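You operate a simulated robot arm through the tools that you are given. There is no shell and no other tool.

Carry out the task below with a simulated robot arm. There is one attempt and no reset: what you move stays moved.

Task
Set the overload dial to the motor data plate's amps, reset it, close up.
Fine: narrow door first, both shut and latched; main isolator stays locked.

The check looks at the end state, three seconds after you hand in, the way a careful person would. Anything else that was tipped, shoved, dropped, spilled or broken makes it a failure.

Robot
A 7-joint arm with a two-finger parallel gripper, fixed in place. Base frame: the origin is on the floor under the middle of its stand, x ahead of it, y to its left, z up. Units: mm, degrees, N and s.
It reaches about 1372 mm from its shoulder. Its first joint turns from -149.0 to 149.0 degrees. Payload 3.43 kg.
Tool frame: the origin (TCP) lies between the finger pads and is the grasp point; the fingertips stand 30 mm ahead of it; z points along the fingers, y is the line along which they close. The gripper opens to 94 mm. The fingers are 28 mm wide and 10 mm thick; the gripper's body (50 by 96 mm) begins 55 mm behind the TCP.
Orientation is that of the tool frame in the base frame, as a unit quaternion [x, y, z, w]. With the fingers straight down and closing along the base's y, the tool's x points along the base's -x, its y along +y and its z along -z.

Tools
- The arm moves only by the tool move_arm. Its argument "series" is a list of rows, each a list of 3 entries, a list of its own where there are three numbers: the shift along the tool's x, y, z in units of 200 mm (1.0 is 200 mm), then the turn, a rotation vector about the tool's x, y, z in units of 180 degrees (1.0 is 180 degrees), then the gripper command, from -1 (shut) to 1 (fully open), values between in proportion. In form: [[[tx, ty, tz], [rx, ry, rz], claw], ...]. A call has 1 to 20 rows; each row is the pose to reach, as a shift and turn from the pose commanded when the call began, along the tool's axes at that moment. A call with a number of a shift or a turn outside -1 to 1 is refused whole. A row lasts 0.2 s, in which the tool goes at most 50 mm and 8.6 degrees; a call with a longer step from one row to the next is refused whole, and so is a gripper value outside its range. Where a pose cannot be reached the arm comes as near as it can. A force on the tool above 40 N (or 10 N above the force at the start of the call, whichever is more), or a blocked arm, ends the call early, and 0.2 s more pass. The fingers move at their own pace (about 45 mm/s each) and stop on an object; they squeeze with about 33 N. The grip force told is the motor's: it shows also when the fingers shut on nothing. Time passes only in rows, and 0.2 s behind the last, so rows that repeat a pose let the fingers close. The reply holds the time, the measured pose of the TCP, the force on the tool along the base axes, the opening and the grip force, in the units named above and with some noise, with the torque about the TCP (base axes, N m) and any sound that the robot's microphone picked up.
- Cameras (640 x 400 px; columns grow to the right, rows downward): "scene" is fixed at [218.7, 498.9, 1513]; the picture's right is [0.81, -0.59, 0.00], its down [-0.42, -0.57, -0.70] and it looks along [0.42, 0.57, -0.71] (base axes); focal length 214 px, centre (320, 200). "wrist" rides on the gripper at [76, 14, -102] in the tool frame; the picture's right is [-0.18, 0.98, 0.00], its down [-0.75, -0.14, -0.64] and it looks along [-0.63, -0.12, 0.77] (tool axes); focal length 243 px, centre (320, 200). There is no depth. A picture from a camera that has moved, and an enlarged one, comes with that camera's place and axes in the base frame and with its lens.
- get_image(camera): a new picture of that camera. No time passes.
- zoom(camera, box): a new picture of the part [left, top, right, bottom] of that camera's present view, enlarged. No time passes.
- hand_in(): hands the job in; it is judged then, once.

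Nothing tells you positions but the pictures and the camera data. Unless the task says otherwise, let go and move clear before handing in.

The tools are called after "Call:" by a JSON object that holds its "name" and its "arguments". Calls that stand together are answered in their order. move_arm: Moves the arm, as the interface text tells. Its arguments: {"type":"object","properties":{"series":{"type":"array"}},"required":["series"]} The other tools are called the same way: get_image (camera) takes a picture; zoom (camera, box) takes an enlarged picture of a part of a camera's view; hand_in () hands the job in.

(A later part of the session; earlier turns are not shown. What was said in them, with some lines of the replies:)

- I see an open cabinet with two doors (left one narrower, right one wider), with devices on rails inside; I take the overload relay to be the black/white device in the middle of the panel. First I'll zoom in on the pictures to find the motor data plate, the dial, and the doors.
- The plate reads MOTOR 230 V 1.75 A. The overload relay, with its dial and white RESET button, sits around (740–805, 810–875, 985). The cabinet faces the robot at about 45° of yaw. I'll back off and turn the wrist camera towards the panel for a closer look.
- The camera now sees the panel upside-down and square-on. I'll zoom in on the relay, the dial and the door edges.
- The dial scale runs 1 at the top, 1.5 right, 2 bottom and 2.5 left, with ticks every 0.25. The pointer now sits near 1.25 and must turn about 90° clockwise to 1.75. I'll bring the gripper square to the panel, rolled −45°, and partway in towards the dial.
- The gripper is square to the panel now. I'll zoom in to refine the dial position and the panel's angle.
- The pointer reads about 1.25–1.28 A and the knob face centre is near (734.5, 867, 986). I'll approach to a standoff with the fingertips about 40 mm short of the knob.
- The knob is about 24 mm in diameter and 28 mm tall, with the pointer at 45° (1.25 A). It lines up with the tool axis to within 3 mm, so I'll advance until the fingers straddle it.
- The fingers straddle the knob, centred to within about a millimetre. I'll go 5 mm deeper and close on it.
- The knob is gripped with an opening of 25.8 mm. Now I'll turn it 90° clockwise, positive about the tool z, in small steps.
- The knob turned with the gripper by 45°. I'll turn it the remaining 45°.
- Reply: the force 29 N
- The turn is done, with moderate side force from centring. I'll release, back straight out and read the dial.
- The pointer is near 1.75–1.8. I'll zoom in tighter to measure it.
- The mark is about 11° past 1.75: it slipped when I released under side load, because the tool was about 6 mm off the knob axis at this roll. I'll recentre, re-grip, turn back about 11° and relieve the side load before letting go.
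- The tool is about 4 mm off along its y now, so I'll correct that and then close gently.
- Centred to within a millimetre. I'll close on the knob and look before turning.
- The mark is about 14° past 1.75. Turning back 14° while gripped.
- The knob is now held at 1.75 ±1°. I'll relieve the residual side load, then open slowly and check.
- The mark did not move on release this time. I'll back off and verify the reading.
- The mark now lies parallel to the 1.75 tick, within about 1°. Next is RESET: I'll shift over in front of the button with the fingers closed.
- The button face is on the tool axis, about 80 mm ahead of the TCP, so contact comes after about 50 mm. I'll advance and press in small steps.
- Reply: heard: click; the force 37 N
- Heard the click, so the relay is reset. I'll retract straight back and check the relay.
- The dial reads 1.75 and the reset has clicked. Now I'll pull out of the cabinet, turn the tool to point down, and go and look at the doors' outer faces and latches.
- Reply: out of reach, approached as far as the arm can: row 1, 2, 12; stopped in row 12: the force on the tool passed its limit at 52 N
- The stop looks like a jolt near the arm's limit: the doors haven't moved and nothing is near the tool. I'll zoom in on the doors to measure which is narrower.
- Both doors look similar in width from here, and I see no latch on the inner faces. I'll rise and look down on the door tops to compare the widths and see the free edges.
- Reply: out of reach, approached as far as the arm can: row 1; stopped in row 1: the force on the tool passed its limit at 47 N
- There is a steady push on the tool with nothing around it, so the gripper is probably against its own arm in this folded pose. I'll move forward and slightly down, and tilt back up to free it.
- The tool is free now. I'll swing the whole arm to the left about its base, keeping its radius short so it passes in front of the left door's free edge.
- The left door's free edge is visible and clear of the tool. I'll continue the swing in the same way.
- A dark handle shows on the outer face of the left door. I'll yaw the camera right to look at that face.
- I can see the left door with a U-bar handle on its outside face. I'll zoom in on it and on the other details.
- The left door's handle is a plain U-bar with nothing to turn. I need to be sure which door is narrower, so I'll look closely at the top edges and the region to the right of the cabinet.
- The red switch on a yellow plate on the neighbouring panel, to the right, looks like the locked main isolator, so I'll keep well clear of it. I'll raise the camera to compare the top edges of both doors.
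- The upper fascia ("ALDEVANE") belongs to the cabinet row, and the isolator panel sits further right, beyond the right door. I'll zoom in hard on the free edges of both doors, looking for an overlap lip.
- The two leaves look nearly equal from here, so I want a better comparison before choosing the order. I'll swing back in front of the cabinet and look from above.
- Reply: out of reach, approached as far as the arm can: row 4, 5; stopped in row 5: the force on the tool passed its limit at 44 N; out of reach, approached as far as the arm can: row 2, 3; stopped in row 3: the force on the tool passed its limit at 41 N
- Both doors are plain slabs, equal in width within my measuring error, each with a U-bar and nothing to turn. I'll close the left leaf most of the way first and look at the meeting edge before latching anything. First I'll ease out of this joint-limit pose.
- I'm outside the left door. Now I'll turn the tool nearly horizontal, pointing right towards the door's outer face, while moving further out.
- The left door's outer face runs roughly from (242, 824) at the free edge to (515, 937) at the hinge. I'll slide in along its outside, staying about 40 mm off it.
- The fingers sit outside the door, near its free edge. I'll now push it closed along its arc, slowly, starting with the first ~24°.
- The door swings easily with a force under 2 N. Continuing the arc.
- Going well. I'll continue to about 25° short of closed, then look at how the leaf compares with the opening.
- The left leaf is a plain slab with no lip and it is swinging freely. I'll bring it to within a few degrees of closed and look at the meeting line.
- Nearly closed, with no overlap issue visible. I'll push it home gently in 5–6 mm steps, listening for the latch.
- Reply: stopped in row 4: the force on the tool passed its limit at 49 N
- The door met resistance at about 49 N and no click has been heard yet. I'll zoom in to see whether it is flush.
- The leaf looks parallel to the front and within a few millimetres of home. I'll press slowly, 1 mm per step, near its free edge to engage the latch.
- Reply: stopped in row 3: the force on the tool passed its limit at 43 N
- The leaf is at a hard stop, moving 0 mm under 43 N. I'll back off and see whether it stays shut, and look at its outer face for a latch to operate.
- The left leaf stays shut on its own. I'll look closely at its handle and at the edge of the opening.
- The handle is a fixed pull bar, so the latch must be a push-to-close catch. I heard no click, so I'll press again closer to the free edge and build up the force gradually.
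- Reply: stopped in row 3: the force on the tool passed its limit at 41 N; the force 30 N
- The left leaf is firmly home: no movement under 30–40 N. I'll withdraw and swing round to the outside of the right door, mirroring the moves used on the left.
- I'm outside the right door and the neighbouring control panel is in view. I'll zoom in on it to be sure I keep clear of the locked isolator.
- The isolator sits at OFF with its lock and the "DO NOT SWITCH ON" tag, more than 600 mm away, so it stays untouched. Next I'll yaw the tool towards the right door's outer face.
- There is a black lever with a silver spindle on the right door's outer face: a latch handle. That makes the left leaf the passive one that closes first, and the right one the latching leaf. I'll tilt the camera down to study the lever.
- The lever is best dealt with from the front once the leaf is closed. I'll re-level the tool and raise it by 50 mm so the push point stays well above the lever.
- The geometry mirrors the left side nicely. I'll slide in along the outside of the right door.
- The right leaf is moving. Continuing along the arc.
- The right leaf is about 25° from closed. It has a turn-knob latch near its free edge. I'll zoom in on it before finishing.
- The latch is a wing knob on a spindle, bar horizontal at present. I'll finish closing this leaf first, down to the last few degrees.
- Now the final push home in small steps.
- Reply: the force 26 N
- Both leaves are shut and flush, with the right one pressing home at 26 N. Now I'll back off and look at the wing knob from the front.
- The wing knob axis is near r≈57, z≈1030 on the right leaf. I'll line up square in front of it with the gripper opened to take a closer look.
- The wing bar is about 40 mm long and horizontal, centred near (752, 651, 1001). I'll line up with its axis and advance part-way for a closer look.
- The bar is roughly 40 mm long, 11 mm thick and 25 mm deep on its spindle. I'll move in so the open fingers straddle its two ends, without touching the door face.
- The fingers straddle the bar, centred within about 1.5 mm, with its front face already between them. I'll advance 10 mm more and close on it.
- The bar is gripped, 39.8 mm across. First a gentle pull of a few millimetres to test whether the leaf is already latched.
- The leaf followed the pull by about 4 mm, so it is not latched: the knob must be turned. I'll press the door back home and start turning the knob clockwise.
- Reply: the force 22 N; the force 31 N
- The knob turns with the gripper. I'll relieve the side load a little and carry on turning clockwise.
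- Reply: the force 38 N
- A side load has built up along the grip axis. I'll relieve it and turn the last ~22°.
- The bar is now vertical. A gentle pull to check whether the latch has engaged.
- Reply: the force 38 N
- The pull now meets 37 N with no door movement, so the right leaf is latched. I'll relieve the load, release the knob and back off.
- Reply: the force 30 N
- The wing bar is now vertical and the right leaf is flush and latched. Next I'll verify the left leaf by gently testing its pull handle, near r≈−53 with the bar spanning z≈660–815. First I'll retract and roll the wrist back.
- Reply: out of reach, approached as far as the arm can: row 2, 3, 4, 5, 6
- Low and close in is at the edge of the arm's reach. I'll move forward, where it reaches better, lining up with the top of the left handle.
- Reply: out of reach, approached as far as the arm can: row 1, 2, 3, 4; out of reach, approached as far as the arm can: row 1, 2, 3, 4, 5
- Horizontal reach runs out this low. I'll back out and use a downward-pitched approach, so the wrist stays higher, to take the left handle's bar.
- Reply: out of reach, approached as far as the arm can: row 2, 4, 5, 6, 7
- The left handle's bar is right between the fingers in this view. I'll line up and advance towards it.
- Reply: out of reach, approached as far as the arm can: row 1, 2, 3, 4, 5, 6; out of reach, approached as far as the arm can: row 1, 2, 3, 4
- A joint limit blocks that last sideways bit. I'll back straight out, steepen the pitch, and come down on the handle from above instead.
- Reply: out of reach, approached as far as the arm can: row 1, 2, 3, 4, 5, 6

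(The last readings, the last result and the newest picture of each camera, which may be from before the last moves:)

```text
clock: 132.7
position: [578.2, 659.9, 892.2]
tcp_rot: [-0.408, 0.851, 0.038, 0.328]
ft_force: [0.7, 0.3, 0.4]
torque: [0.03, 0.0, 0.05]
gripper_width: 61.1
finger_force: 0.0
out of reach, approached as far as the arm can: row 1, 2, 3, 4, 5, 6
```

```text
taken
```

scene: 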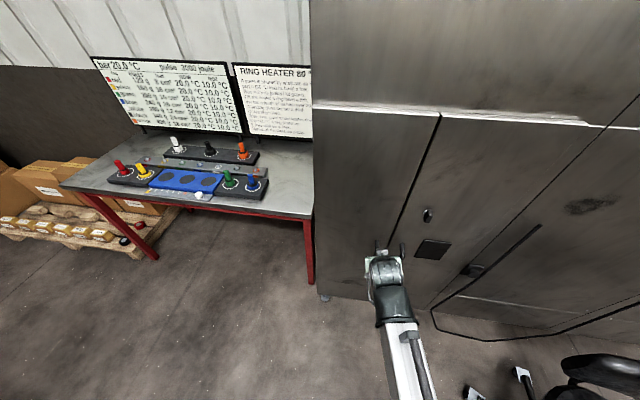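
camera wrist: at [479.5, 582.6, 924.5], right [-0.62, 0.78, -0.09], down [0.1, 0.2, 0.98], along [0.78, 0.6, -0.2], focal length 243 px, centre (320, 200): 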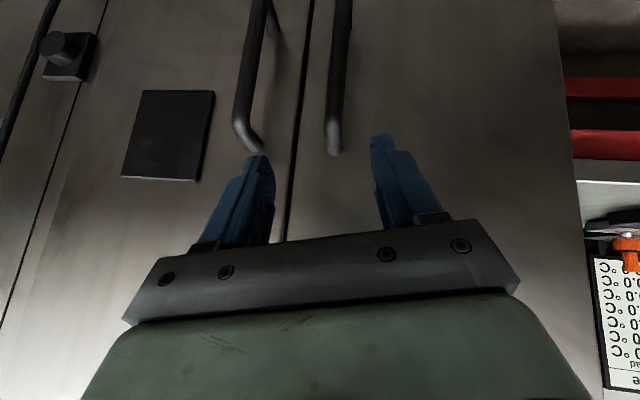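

The wrist roll is against a stop in this direction. I'll roll the tool the other way round, with the camera on top, which should free that joint.

Call:
{"name": "move_arm", "arguments": {"series": [[[0, 0, -0.1], [0, 0, -0.0445], 0.3], [[0, 0, -0.2], [0, 0, -0.089], 0.3], [[0, 0, -0.3], [0, 0, -0.1335], 0.3], [[0, 0, -0.3], [0, 0, -0.178], 0.3], [[0, 0, -0.3], [0, 0, -0.2225], 0.3], [[0, 0, -0.3], [0, 0, -0.267], 0.3], [[0, 0, -0.3], [0, 0, -0.3115], 0.3], [[0, 0, -0.3], [0, 0, -0.356], 0.3], [[0, 0, -0.3], [0, 0, -0.4005], 0.3], [[0, 0, -0.3], [0, 0, -0.445], 0.3], [[0, 0, -0.3], [0, 0, -0.4895], 0.3], [[0, 0, -0.3], [0, 0, -0.534], 0.3], [[0, 0, -0.3], [0, 0, -0.5785], 0.3], [[0, 0, -0.3], [0, 0, -0.623], 0.3], [[0, 0, -0.3], [0, 0, -0.6675], 0.3], [[0, 0, -0.3], [0, 0, -0.712], 0.3], [[0, 0, -0.3], [0, 0, -0.7565], 0.3], [[0, 0, -0.3], [0, 0, -0.801], 0.3], [[0, 0, -0.3], [0, 0, -0.8455], 0.3], [[0, 0, -0.3], [0, 0, -0.89], 0.3]]}}

Call:
{"name": "get_image", "arguments": {"camera": "wrist"}}

Call:
{"name": "get_image", "arguments": {"camera": "scene"}}

```text
clock: 136.9
position: [543.9, 638.4, 938.1]
tcp_rot: [0.908, 0.255, 0.318, -0.094]
ft_force: [-0.8, 0.8, 0.1]
torque: [0.0, -0.03, -0.02]
gripper_width: 61.3
finger_force: 0.1
out of reach, approached as far as the arm can: row 1, 2, 3, 4, 5, 6, 7, 8, 9, 10, 11, 12, 13, 14
```

```text
taken
camera wrist: at [548.0, 621.3, 1067.0], right [0.39, -0.91, -0.12], down [-0.92, -0.4, 0.03], along [-0.08, 0.1, -0.99], focal length 243 px, centre (320, 200)
```

wrist: 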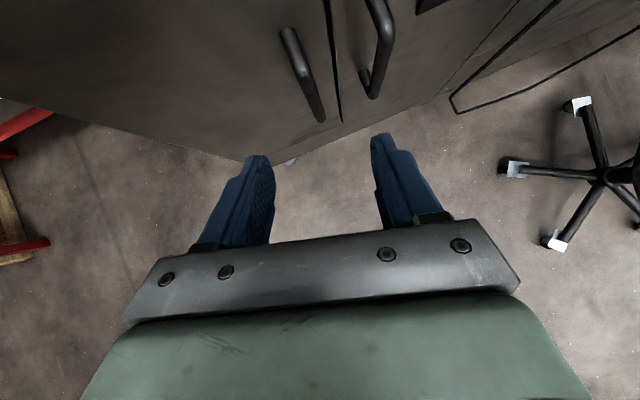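

```text
taken
```

scene: 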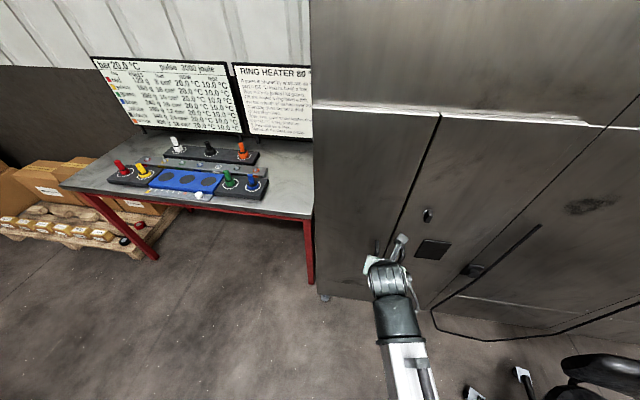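

The wrist is free in this roll. I'll yaw square to the door and move to a point just above and in front of the left handle's bar.

Call:
{"name": "move_arm", "arguments": {"series": [[[-0.0091, 0.0059, 0.1129], [0.0113, -0.0002, -0.0141], 0.3], [[-0.0183, 0.0118, 0.2258], [0.0226, -0.0003, -0.0281], 0.3], [[-0.0274, 0.0176, 0.3386], [0.0339, -0.0005, -0.0422], 0.3], [[-0.0365, 0.0235, 0.4515], [0.0452, -0.0006, -0.0562], 0.3], [[-0.0365, 0.0235, 0.4515], [0.0452, -0.0006, -0.0562], 0.3]]}}

Call:
{"name": "get_image", "arguments": {"camera": "wrist"}}

Call:
{"name": "zoom", "arguments": {"camera": "scene", "box": [345, 220, 425, 300]}}

```text
clock: 138.1
position: [591.4, 663.3, 864.6]
tcp_rot: [0.874, 0.356, 0.304, -0.13]
ft_force: [1.0, 0.0, -0.1]
torque: [0.0, -0.05, 0.01]
gripper_width: 61.2
finger_force: 0.0
```

```text
taken
camera wrist: at [597.8, 646.8, 991.9], right [0.59, -0.8, -0.13], down [-0.8, -0.59, 0.03], along [-0.1, 0.08, -0.99], focal length 243 px, centre (320, 200)
```

wrist: 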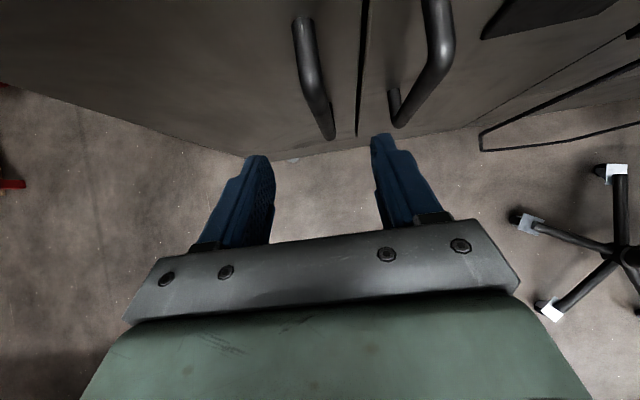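

```text
5.00 times, centred on (385, 260) of scene
camera zoom: at [218.7, 498.9, 1513.0], right [0.81, -0.59, 0.0], down [-0.42, -0.57, -0.7], along [0.42, 0.57, -0.71], focal length 1072 px, centre (-5, -100)
```

zoom: 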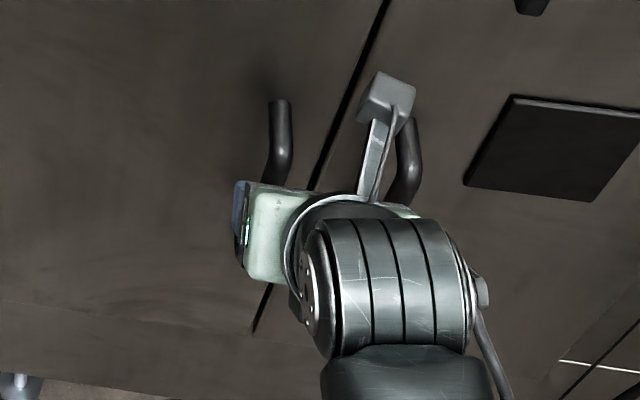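

Aligned within a few millimetres of the left handle's bar. I'll advance down and onto it.

Call:
{"name": "move_arm", "arguments": {"series": [[[-0.004, 0, 0.13], [0, 0, 0], 0.3], [[-0.008, 0, 0.26], [0, 0, 0], 0.3], [[-0.012, 0, 0.39], [0, 0, 0], 0.3], [[-0.015, 0, 0.5], [0, 0, 0], 0.3], [[-0.015, 0, 0.5], [0, 0, 0], 0.3]]}}

Call:
{"name": "get_image", "arguments": {"camera": "wrist"}}

```text
clock: 139.3
position: [631.1, 706.5, 784.4]
tcp_rot: [0.874, 0.355, 0.305, -0.13]
ft_force: [0.1, 0.4, 0.3]
torque: [-0.02, 0.02, 0.02]
gripper_width: 61.2
finger_force: 0.1
```

```text
taken
camera wrist: at [638.6, 691.5, 911.6], right [0.59, -0.8, -0.13], down [-0.8, -0.59, 0.03], along [-0.1, 0.08, -0.99], focal length 243 px, centre (320, 200)
```

wrist: 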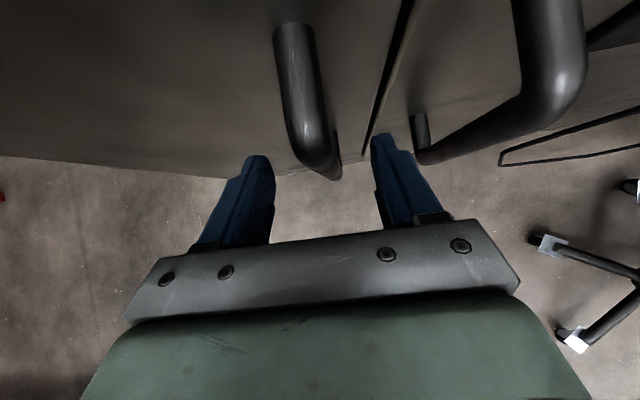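

Call:
{"name": "move_arm", "arguments": {"series": [[[0, 0, 0.05], [0, 0, 0], 0.3], [[0, 0, 0.1], [0, 0, 0], 0.2], [[0, 0, 0.1], [0, 0, 0], -0.2], [[0, 0, 0.1], [0, 0, 0], -0.5], [[0, 0, 0.1], [0, 0, 0], -0.8], [[0, 0, 0.1], [0, 0, 0], -1], [[0, 0, 0.1], [0, 0, 0], -1]]}}

Call:
{"name": "get_image", "arguments": {"camera": "wrist"}}

```text
clock: 140.9
position: [641.3, 715.2, 769.1]
tcp_rot: [0.874, 0.355, 0.304, -0.129]
ft_force: [14.6, -11.8, 0.7]
torque: [0.17, 0.07, -0.12]
gripper_width: 21.9
finger_force: 45.1
```

```text
taken
camera wrist: at [649.0, 700.0, 896.9], right [0.58, -0.8, -0.13], down [-0.81, -0.59, 0.03], along [-0.1, 0.08, -0.99], focal length 243 px, centre (320, 200)
```

wrist: 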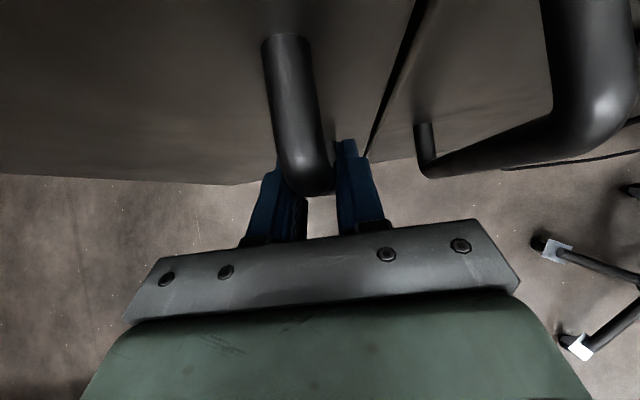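

The left handle is gripped, at 21.9 mm. Now a gentle pull of up to 4 mm to test the left leaf.

Call:
{"name": "move_arm", "arguments": {"series": [[[-0.0039, 0, -0.0031], [0, 0, 0], -1], [[-0.0078, 0, -0.0062], [0, 0, 0], -1], [[-0.0117, 0, -0.0094], [0, 0, 0], -1], [[-0.0156, 0, -0.0125], [0, 0, 0], -1], [[-0.0156, 0, -0.0125], [0, 0, 0], -1]]}}

Call:
{"name": "zoom", "arguments": {"camera": "scene", "box": [300, 90, 480, 200]}}

Call:
{"name": "zoom", "arguments": {"camera": "scene", "box": [400, 95, 480, 145]}}

```text
clock: 141.8
position: [640.4, 713.8, 769.1]
tcp_rot: [0.874, 0.355, 0.306, -0.13]
ft_force: [6.4, -0.5, -8.7]
torque: [0.06, 0.0, -0.04]
gripper_width: 22.3
finger_force: 44.8
stopped in row 4: the force on the tool passed its limit at 40 N (the readings are from after the stop); the commanded pose is now the measured one
```

```text
3.56 times, centred on (390, 145) of scene
camera zoom: at [218.7, 498.9, 1513.0], right [0.81, -0.59, 0.0], down [-0.42, -0.57, -0.7], along [0.42, 0.57, -0.71], focal length 763 px, centre (71, 396)
```

zoom: 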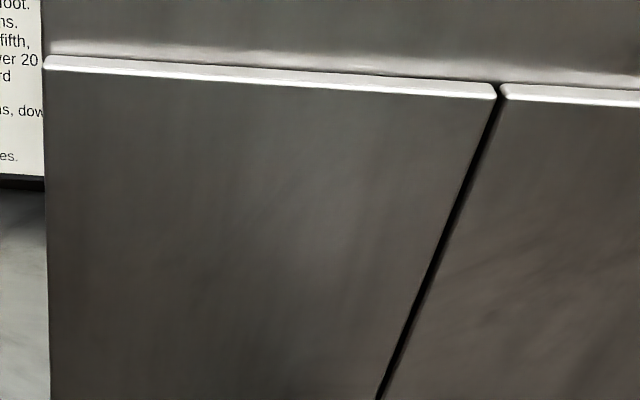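

```text
8.00 times, centred on (440, 120) of scene
camera zoom: at [218.7, 498.9, 1513.0], right [0.81, -0.59, 0.0], down [-0.42, -0.57, -0.7], along [0.42, 0.57, -0.71], focal length 1716 px, centre (-640, 840)
```

zoom: 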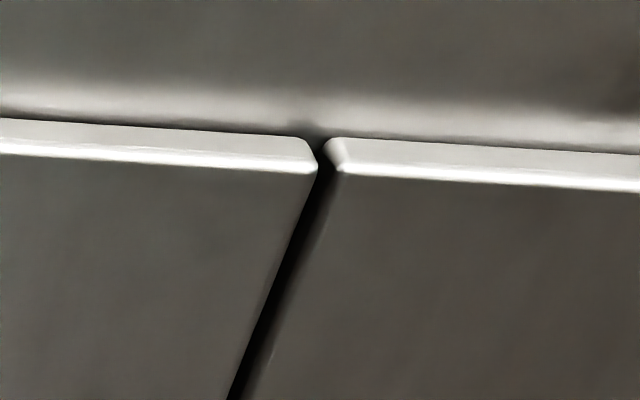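

The left leaf holds: 40 N within about 1.5 mm, so it is latched too. I'll push it back to its seat, release the handle and withdraw.

Call:
{"name": "move_arm", "arguments": {"series": [[[0.0039, 0, 0.0031], [0, 0, 0], -1], [[0.0078, 0, 0.0062], [0, 0, 0], -1], [[0.0098, 0, 0.0078], [0, 0, 0], -1], [[0.0098, 0, 0.0078], [0, 0, 0], -1]]}}

Call:
{"name": "zoom", "arguments": {"camera": "scene", "box": [400, 95, 480, 145]}}

```text
clock: 142.8
position: [640.2, 714.6, 770.3]
tcp_rot: [0.874, 0.355, 0.305, -0.13]
ft_force: [-5.4, -23.9, -19.6]
torque: [0.68, -0.5, -0.11]
gripper_width: 22.2
finger_force: 44.7
```

```text
8.00 times, centred on (440, 120) of scene
camera zoom: at [218.7, 498.9, 1513.0], right [0.81, -0.59, 0.0], down [-0.42, -0.57, -0.7], along [0.42, 0.57, -0.71], focal length 1716 px, centre (-640, 840)
```

zoom: 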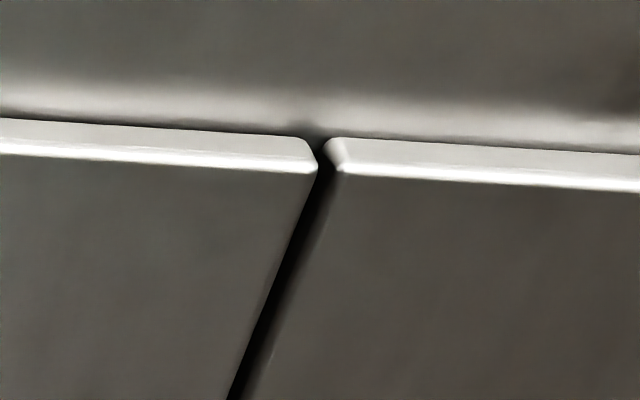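

Call:
{"name": "move_arm", "arguments": {"series": [[[-0.006, 0, 0.0015], [0, 0, 0], -1], [[-0.012, 0, 0.003], [0, 0, 0], -1], [[-0.012, 0, 0.003], [0, 0, 0], -0.6], [[-0.012, 0, 0.003], [0, 0, 0], 0.0], [[-0.012, 0, 0.003], [0, 0, 0], 0.3], [[-0.012, 0, 0.003], [0, 0, 0], 0.3]]}}

Call:
{"name": "get_image", "arguments": {"camera": "wrist"}}

Call:
{"name": "zoom", "arguments": {"camera": "scene", "box": [400, 95, 480, 145]}}

```text
clock: 144.2
position: [639.5, 714.2, 769.3]
tcp_rot: [0.873, 0.355, 0.307, -0.13]
ft_force: [-0.3, -0.8, 0.4]
torque: [0.01, -0.02, 0.0]
gripper_width: 61.1
finger_force: 0.1
```

```text
taken
camera wrist: at [647.1, 699.0, 895.6], right [0.59, -0.8, -0.13], down [-0.8, -0.59, 0.03], along [-0.1, 0.09, -0.99], focal length 243 px, centre (320, 200)
```

wrist: 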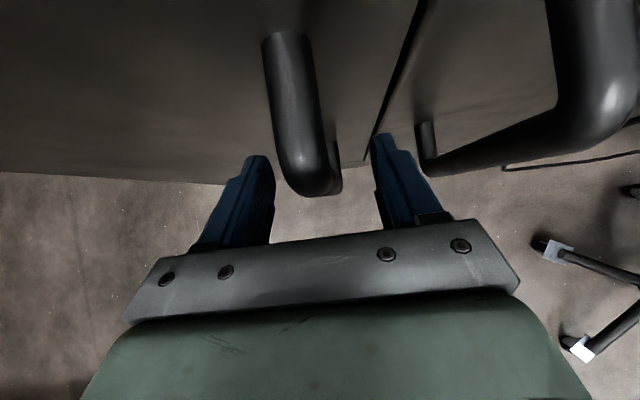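

```text
8.00 times, centred on (440, 120) of scene
camera zoom: at [218.7, 498.9, 1513.0], right [0.81, -0.59, 0.0], down [-0.42, -0.57, -0.7], along [0.42, 0.57, -0.71], focal length 1716 px, centre (-640, 840)
```

zoom: 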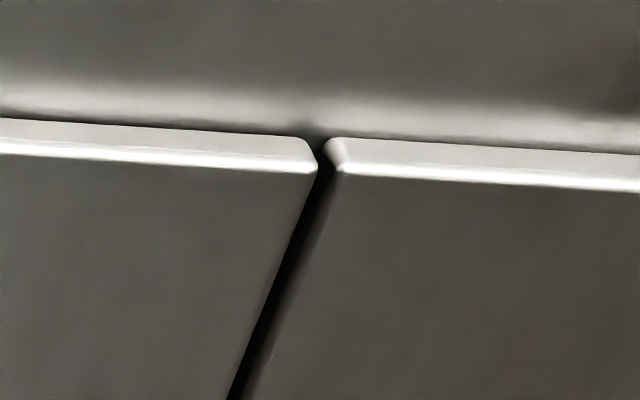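

Released. I'll withdraw back and up, clear of the handles, then take a final overall look.

Call:
{"name": "move_arm", "arguments": {"series": [[[0, 0, -0.1], [0, 0, 0], 0.3], [[0, 0, -0.25], [0, 0, 0], 0.3], [[0, 0, -0.42], [0, 0, 0], 0.3], [[0, 0, -0.6], [0, 0, 0], 0.0], [[0, 0, -0.8], [0, 0, 0], -0.5], [[0, 0, -0.95], [0, 0, 0], -1], [[0, 0, -0.95], [0, 0, 0], -1]]}}

Call:
{"name": "get_image", "arguments": {"camera": "wrist"}}

Call:
{"name": "get_image", "arguments": {"camera": "scene"}}

Call:
{"name": "zoom", "arguments": {"camera": "scene", "box": [300, 90, 620, 290]}}

```text
clock: 145.8
position: [556.1, 629.0, 920.6]
tcp_rot: [0.873, 0.355, 0.307, -0.131]
ft_force: [-0.4, -0.5, 0.4]
torque: [0.03, -0.01, 0.02]
gripper_width: 0.0
finger_force: 19.3
```

```text
taken
camera wrist: at [562.7, 613.1, 1047.1], right [0.59, -0.8, -0.13], down [-0.8, -0.59, 0.03], along [-0.1, 0.09, -0.99], focal length 243 px, centre (320, 200)
```

wrist: 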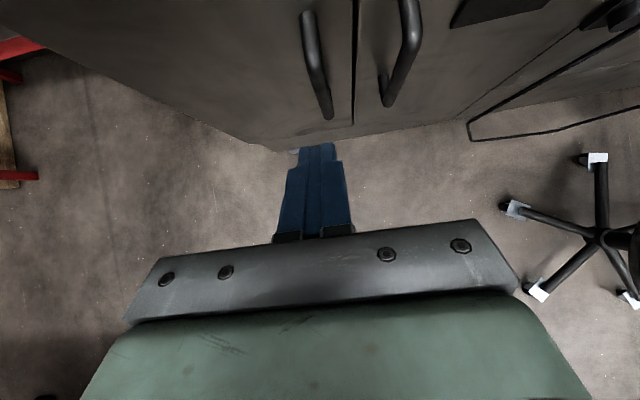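

```text
taken
```

scene: 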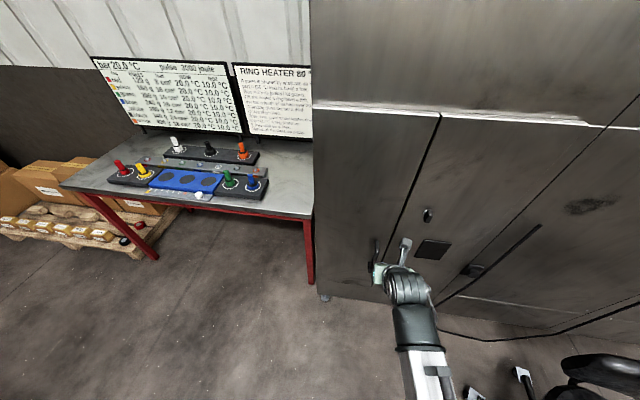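

```text
2.00 times, centred on (460, 190) of scene
camera zoom: at [218.7, 498.9, 1513.0], right [0.81, -0.59, 0.0], down [-0.42, -0.57, -0.7], along [0.42, 0.57, -0.71], focal length 429 px, centre (40, 220)
```

zoom: 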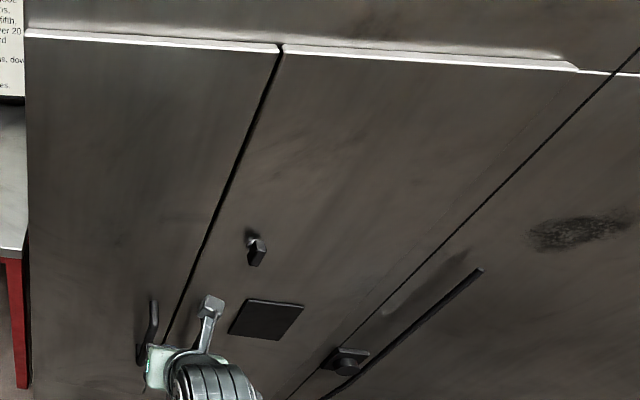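

Both leaves are shut and flush, the wing knob is vertical, and nothing else in the scene has shifted. I'll move a bit further clear and do a last check.

Call:
{"name": "move_arm", "arguments": {"series": [[[0, 0, -0.15], [0, 0, 0], -1], [[0, 0, -0.3], [0, 0, 0], -1], [[0, 0, -0.45], [0, 0, 0], -1], [[0, 0, -0.6], [0, 0, 0], -1], [[0, 0, -0.6], [0, 0, 0], -1], [[0, 0, -0.6], [0, 0, 0], -1]]}}

Call:
{"name": "zoom", "arguments": {"camera": "scene", "box": [340, 190, 480, 300]}}

Call:
{"name": "zoom", "arguments": {"camera": "scene", "box": [300, 90, 620, 290]}}

Call:
{"name": "get_image", "arguments": {"camera": "scene"}}

```text
clock: 147.2
position: [503.2, 575.8, 1011.7]
tcp_rot: [0.873, 0.355, 0.307, -0.131]
ft_force: [-0.8, 0.3, 0.3]
torque: [-0.01, 0.0, 0.01]
gripper_width: 0.1
finger_force: 33.1
```

```text
3.64 times, centred on (410, 245) of scene
camera zoom: at [218.7, 498.9, 1513.0], right [0.81, -0.59, 0.0], down [-0.42, -0.57, -0.7], along [0.42, 0.57, -0.71], focal length 780 px, centre (-7, 36)
```

zoom: 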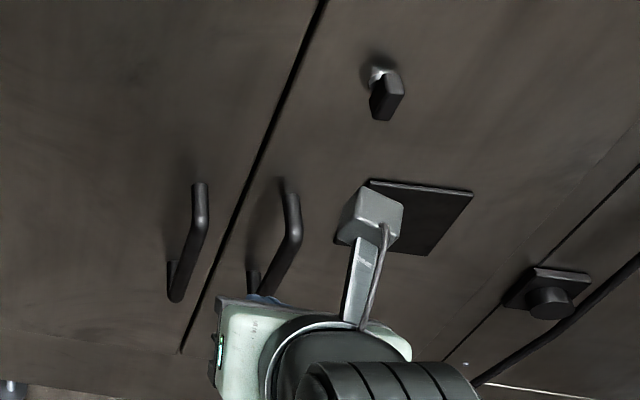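

```text
2.00 times, centred on (460, 190) of scene
camera zoom: at [218.7, 498.9, 1513.0], right [0.81, -0.59, 0.0], down [-0.42, -0.57, -0.7], along [0.42, 0.57, -0.71], focal length 429 px, centre (40, 220)
```

zoom: 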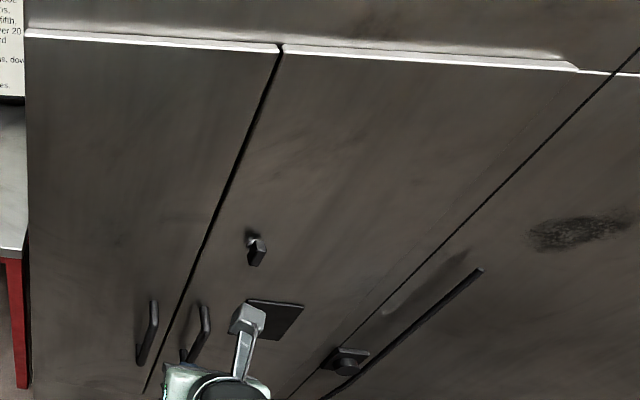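

```text
taken
```

scene: 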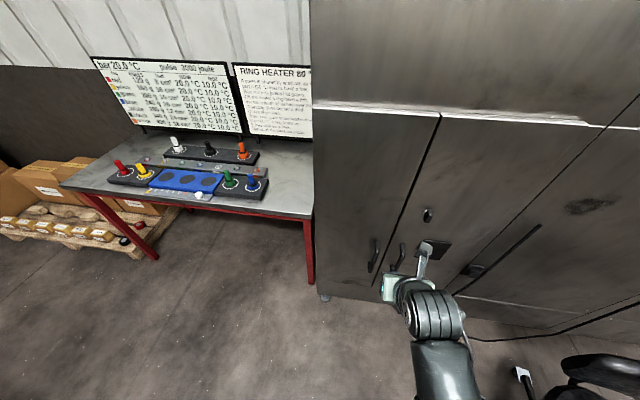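

The dial was last seen at 1.75 A and the reset clicked. Both leaves are flush, and each held against a pull of about 40 N. The isolator was never touched and the arm is clear, so I'm handing in.

Call:
{"name": "hand_in", "arguments": {}}

```text
The job is handed in.
```

I set the overload dial to 1.75 A, reset the relay, closed and latched both doors, and handed the job in. I haven't seen the result of the check.

- **Dial:** it started at 1.25 A. My first turn slipped past on release, so I re-gripped and corrected it. The pointer ended parallel to the 1.75 tick, within about 1°. I couldn't read it again once the doors were shut.
- **Reset:** I pressed RESET until it clicked.
- **Door order:** the two doors are nearly the same width, with the left a few millimetres narrower at most. I closed the left first, because the right one carries the turn-knob latch.
- **Latching:** a gentle pull on the right door's knob moved it until I turned the knob a quarter turn clockwise; after that it held at about 37 N. I then tested the left door by its handle and it held at about 40 N. That pull may have left it about 1 mm off its seat.
- **Main isolator:** I didn't touch it. When I last had it in view it was at OFF, with a lock and a "DO NOT SWITCH ON" tag in place.
- **Surroundings:** a few moves stopped early on a force limit. These were door or handle contact, or the arm folding against itself. The last pictures show nothing else shifted. The fuse marked CHAIN shows a red flag, which I left alone.
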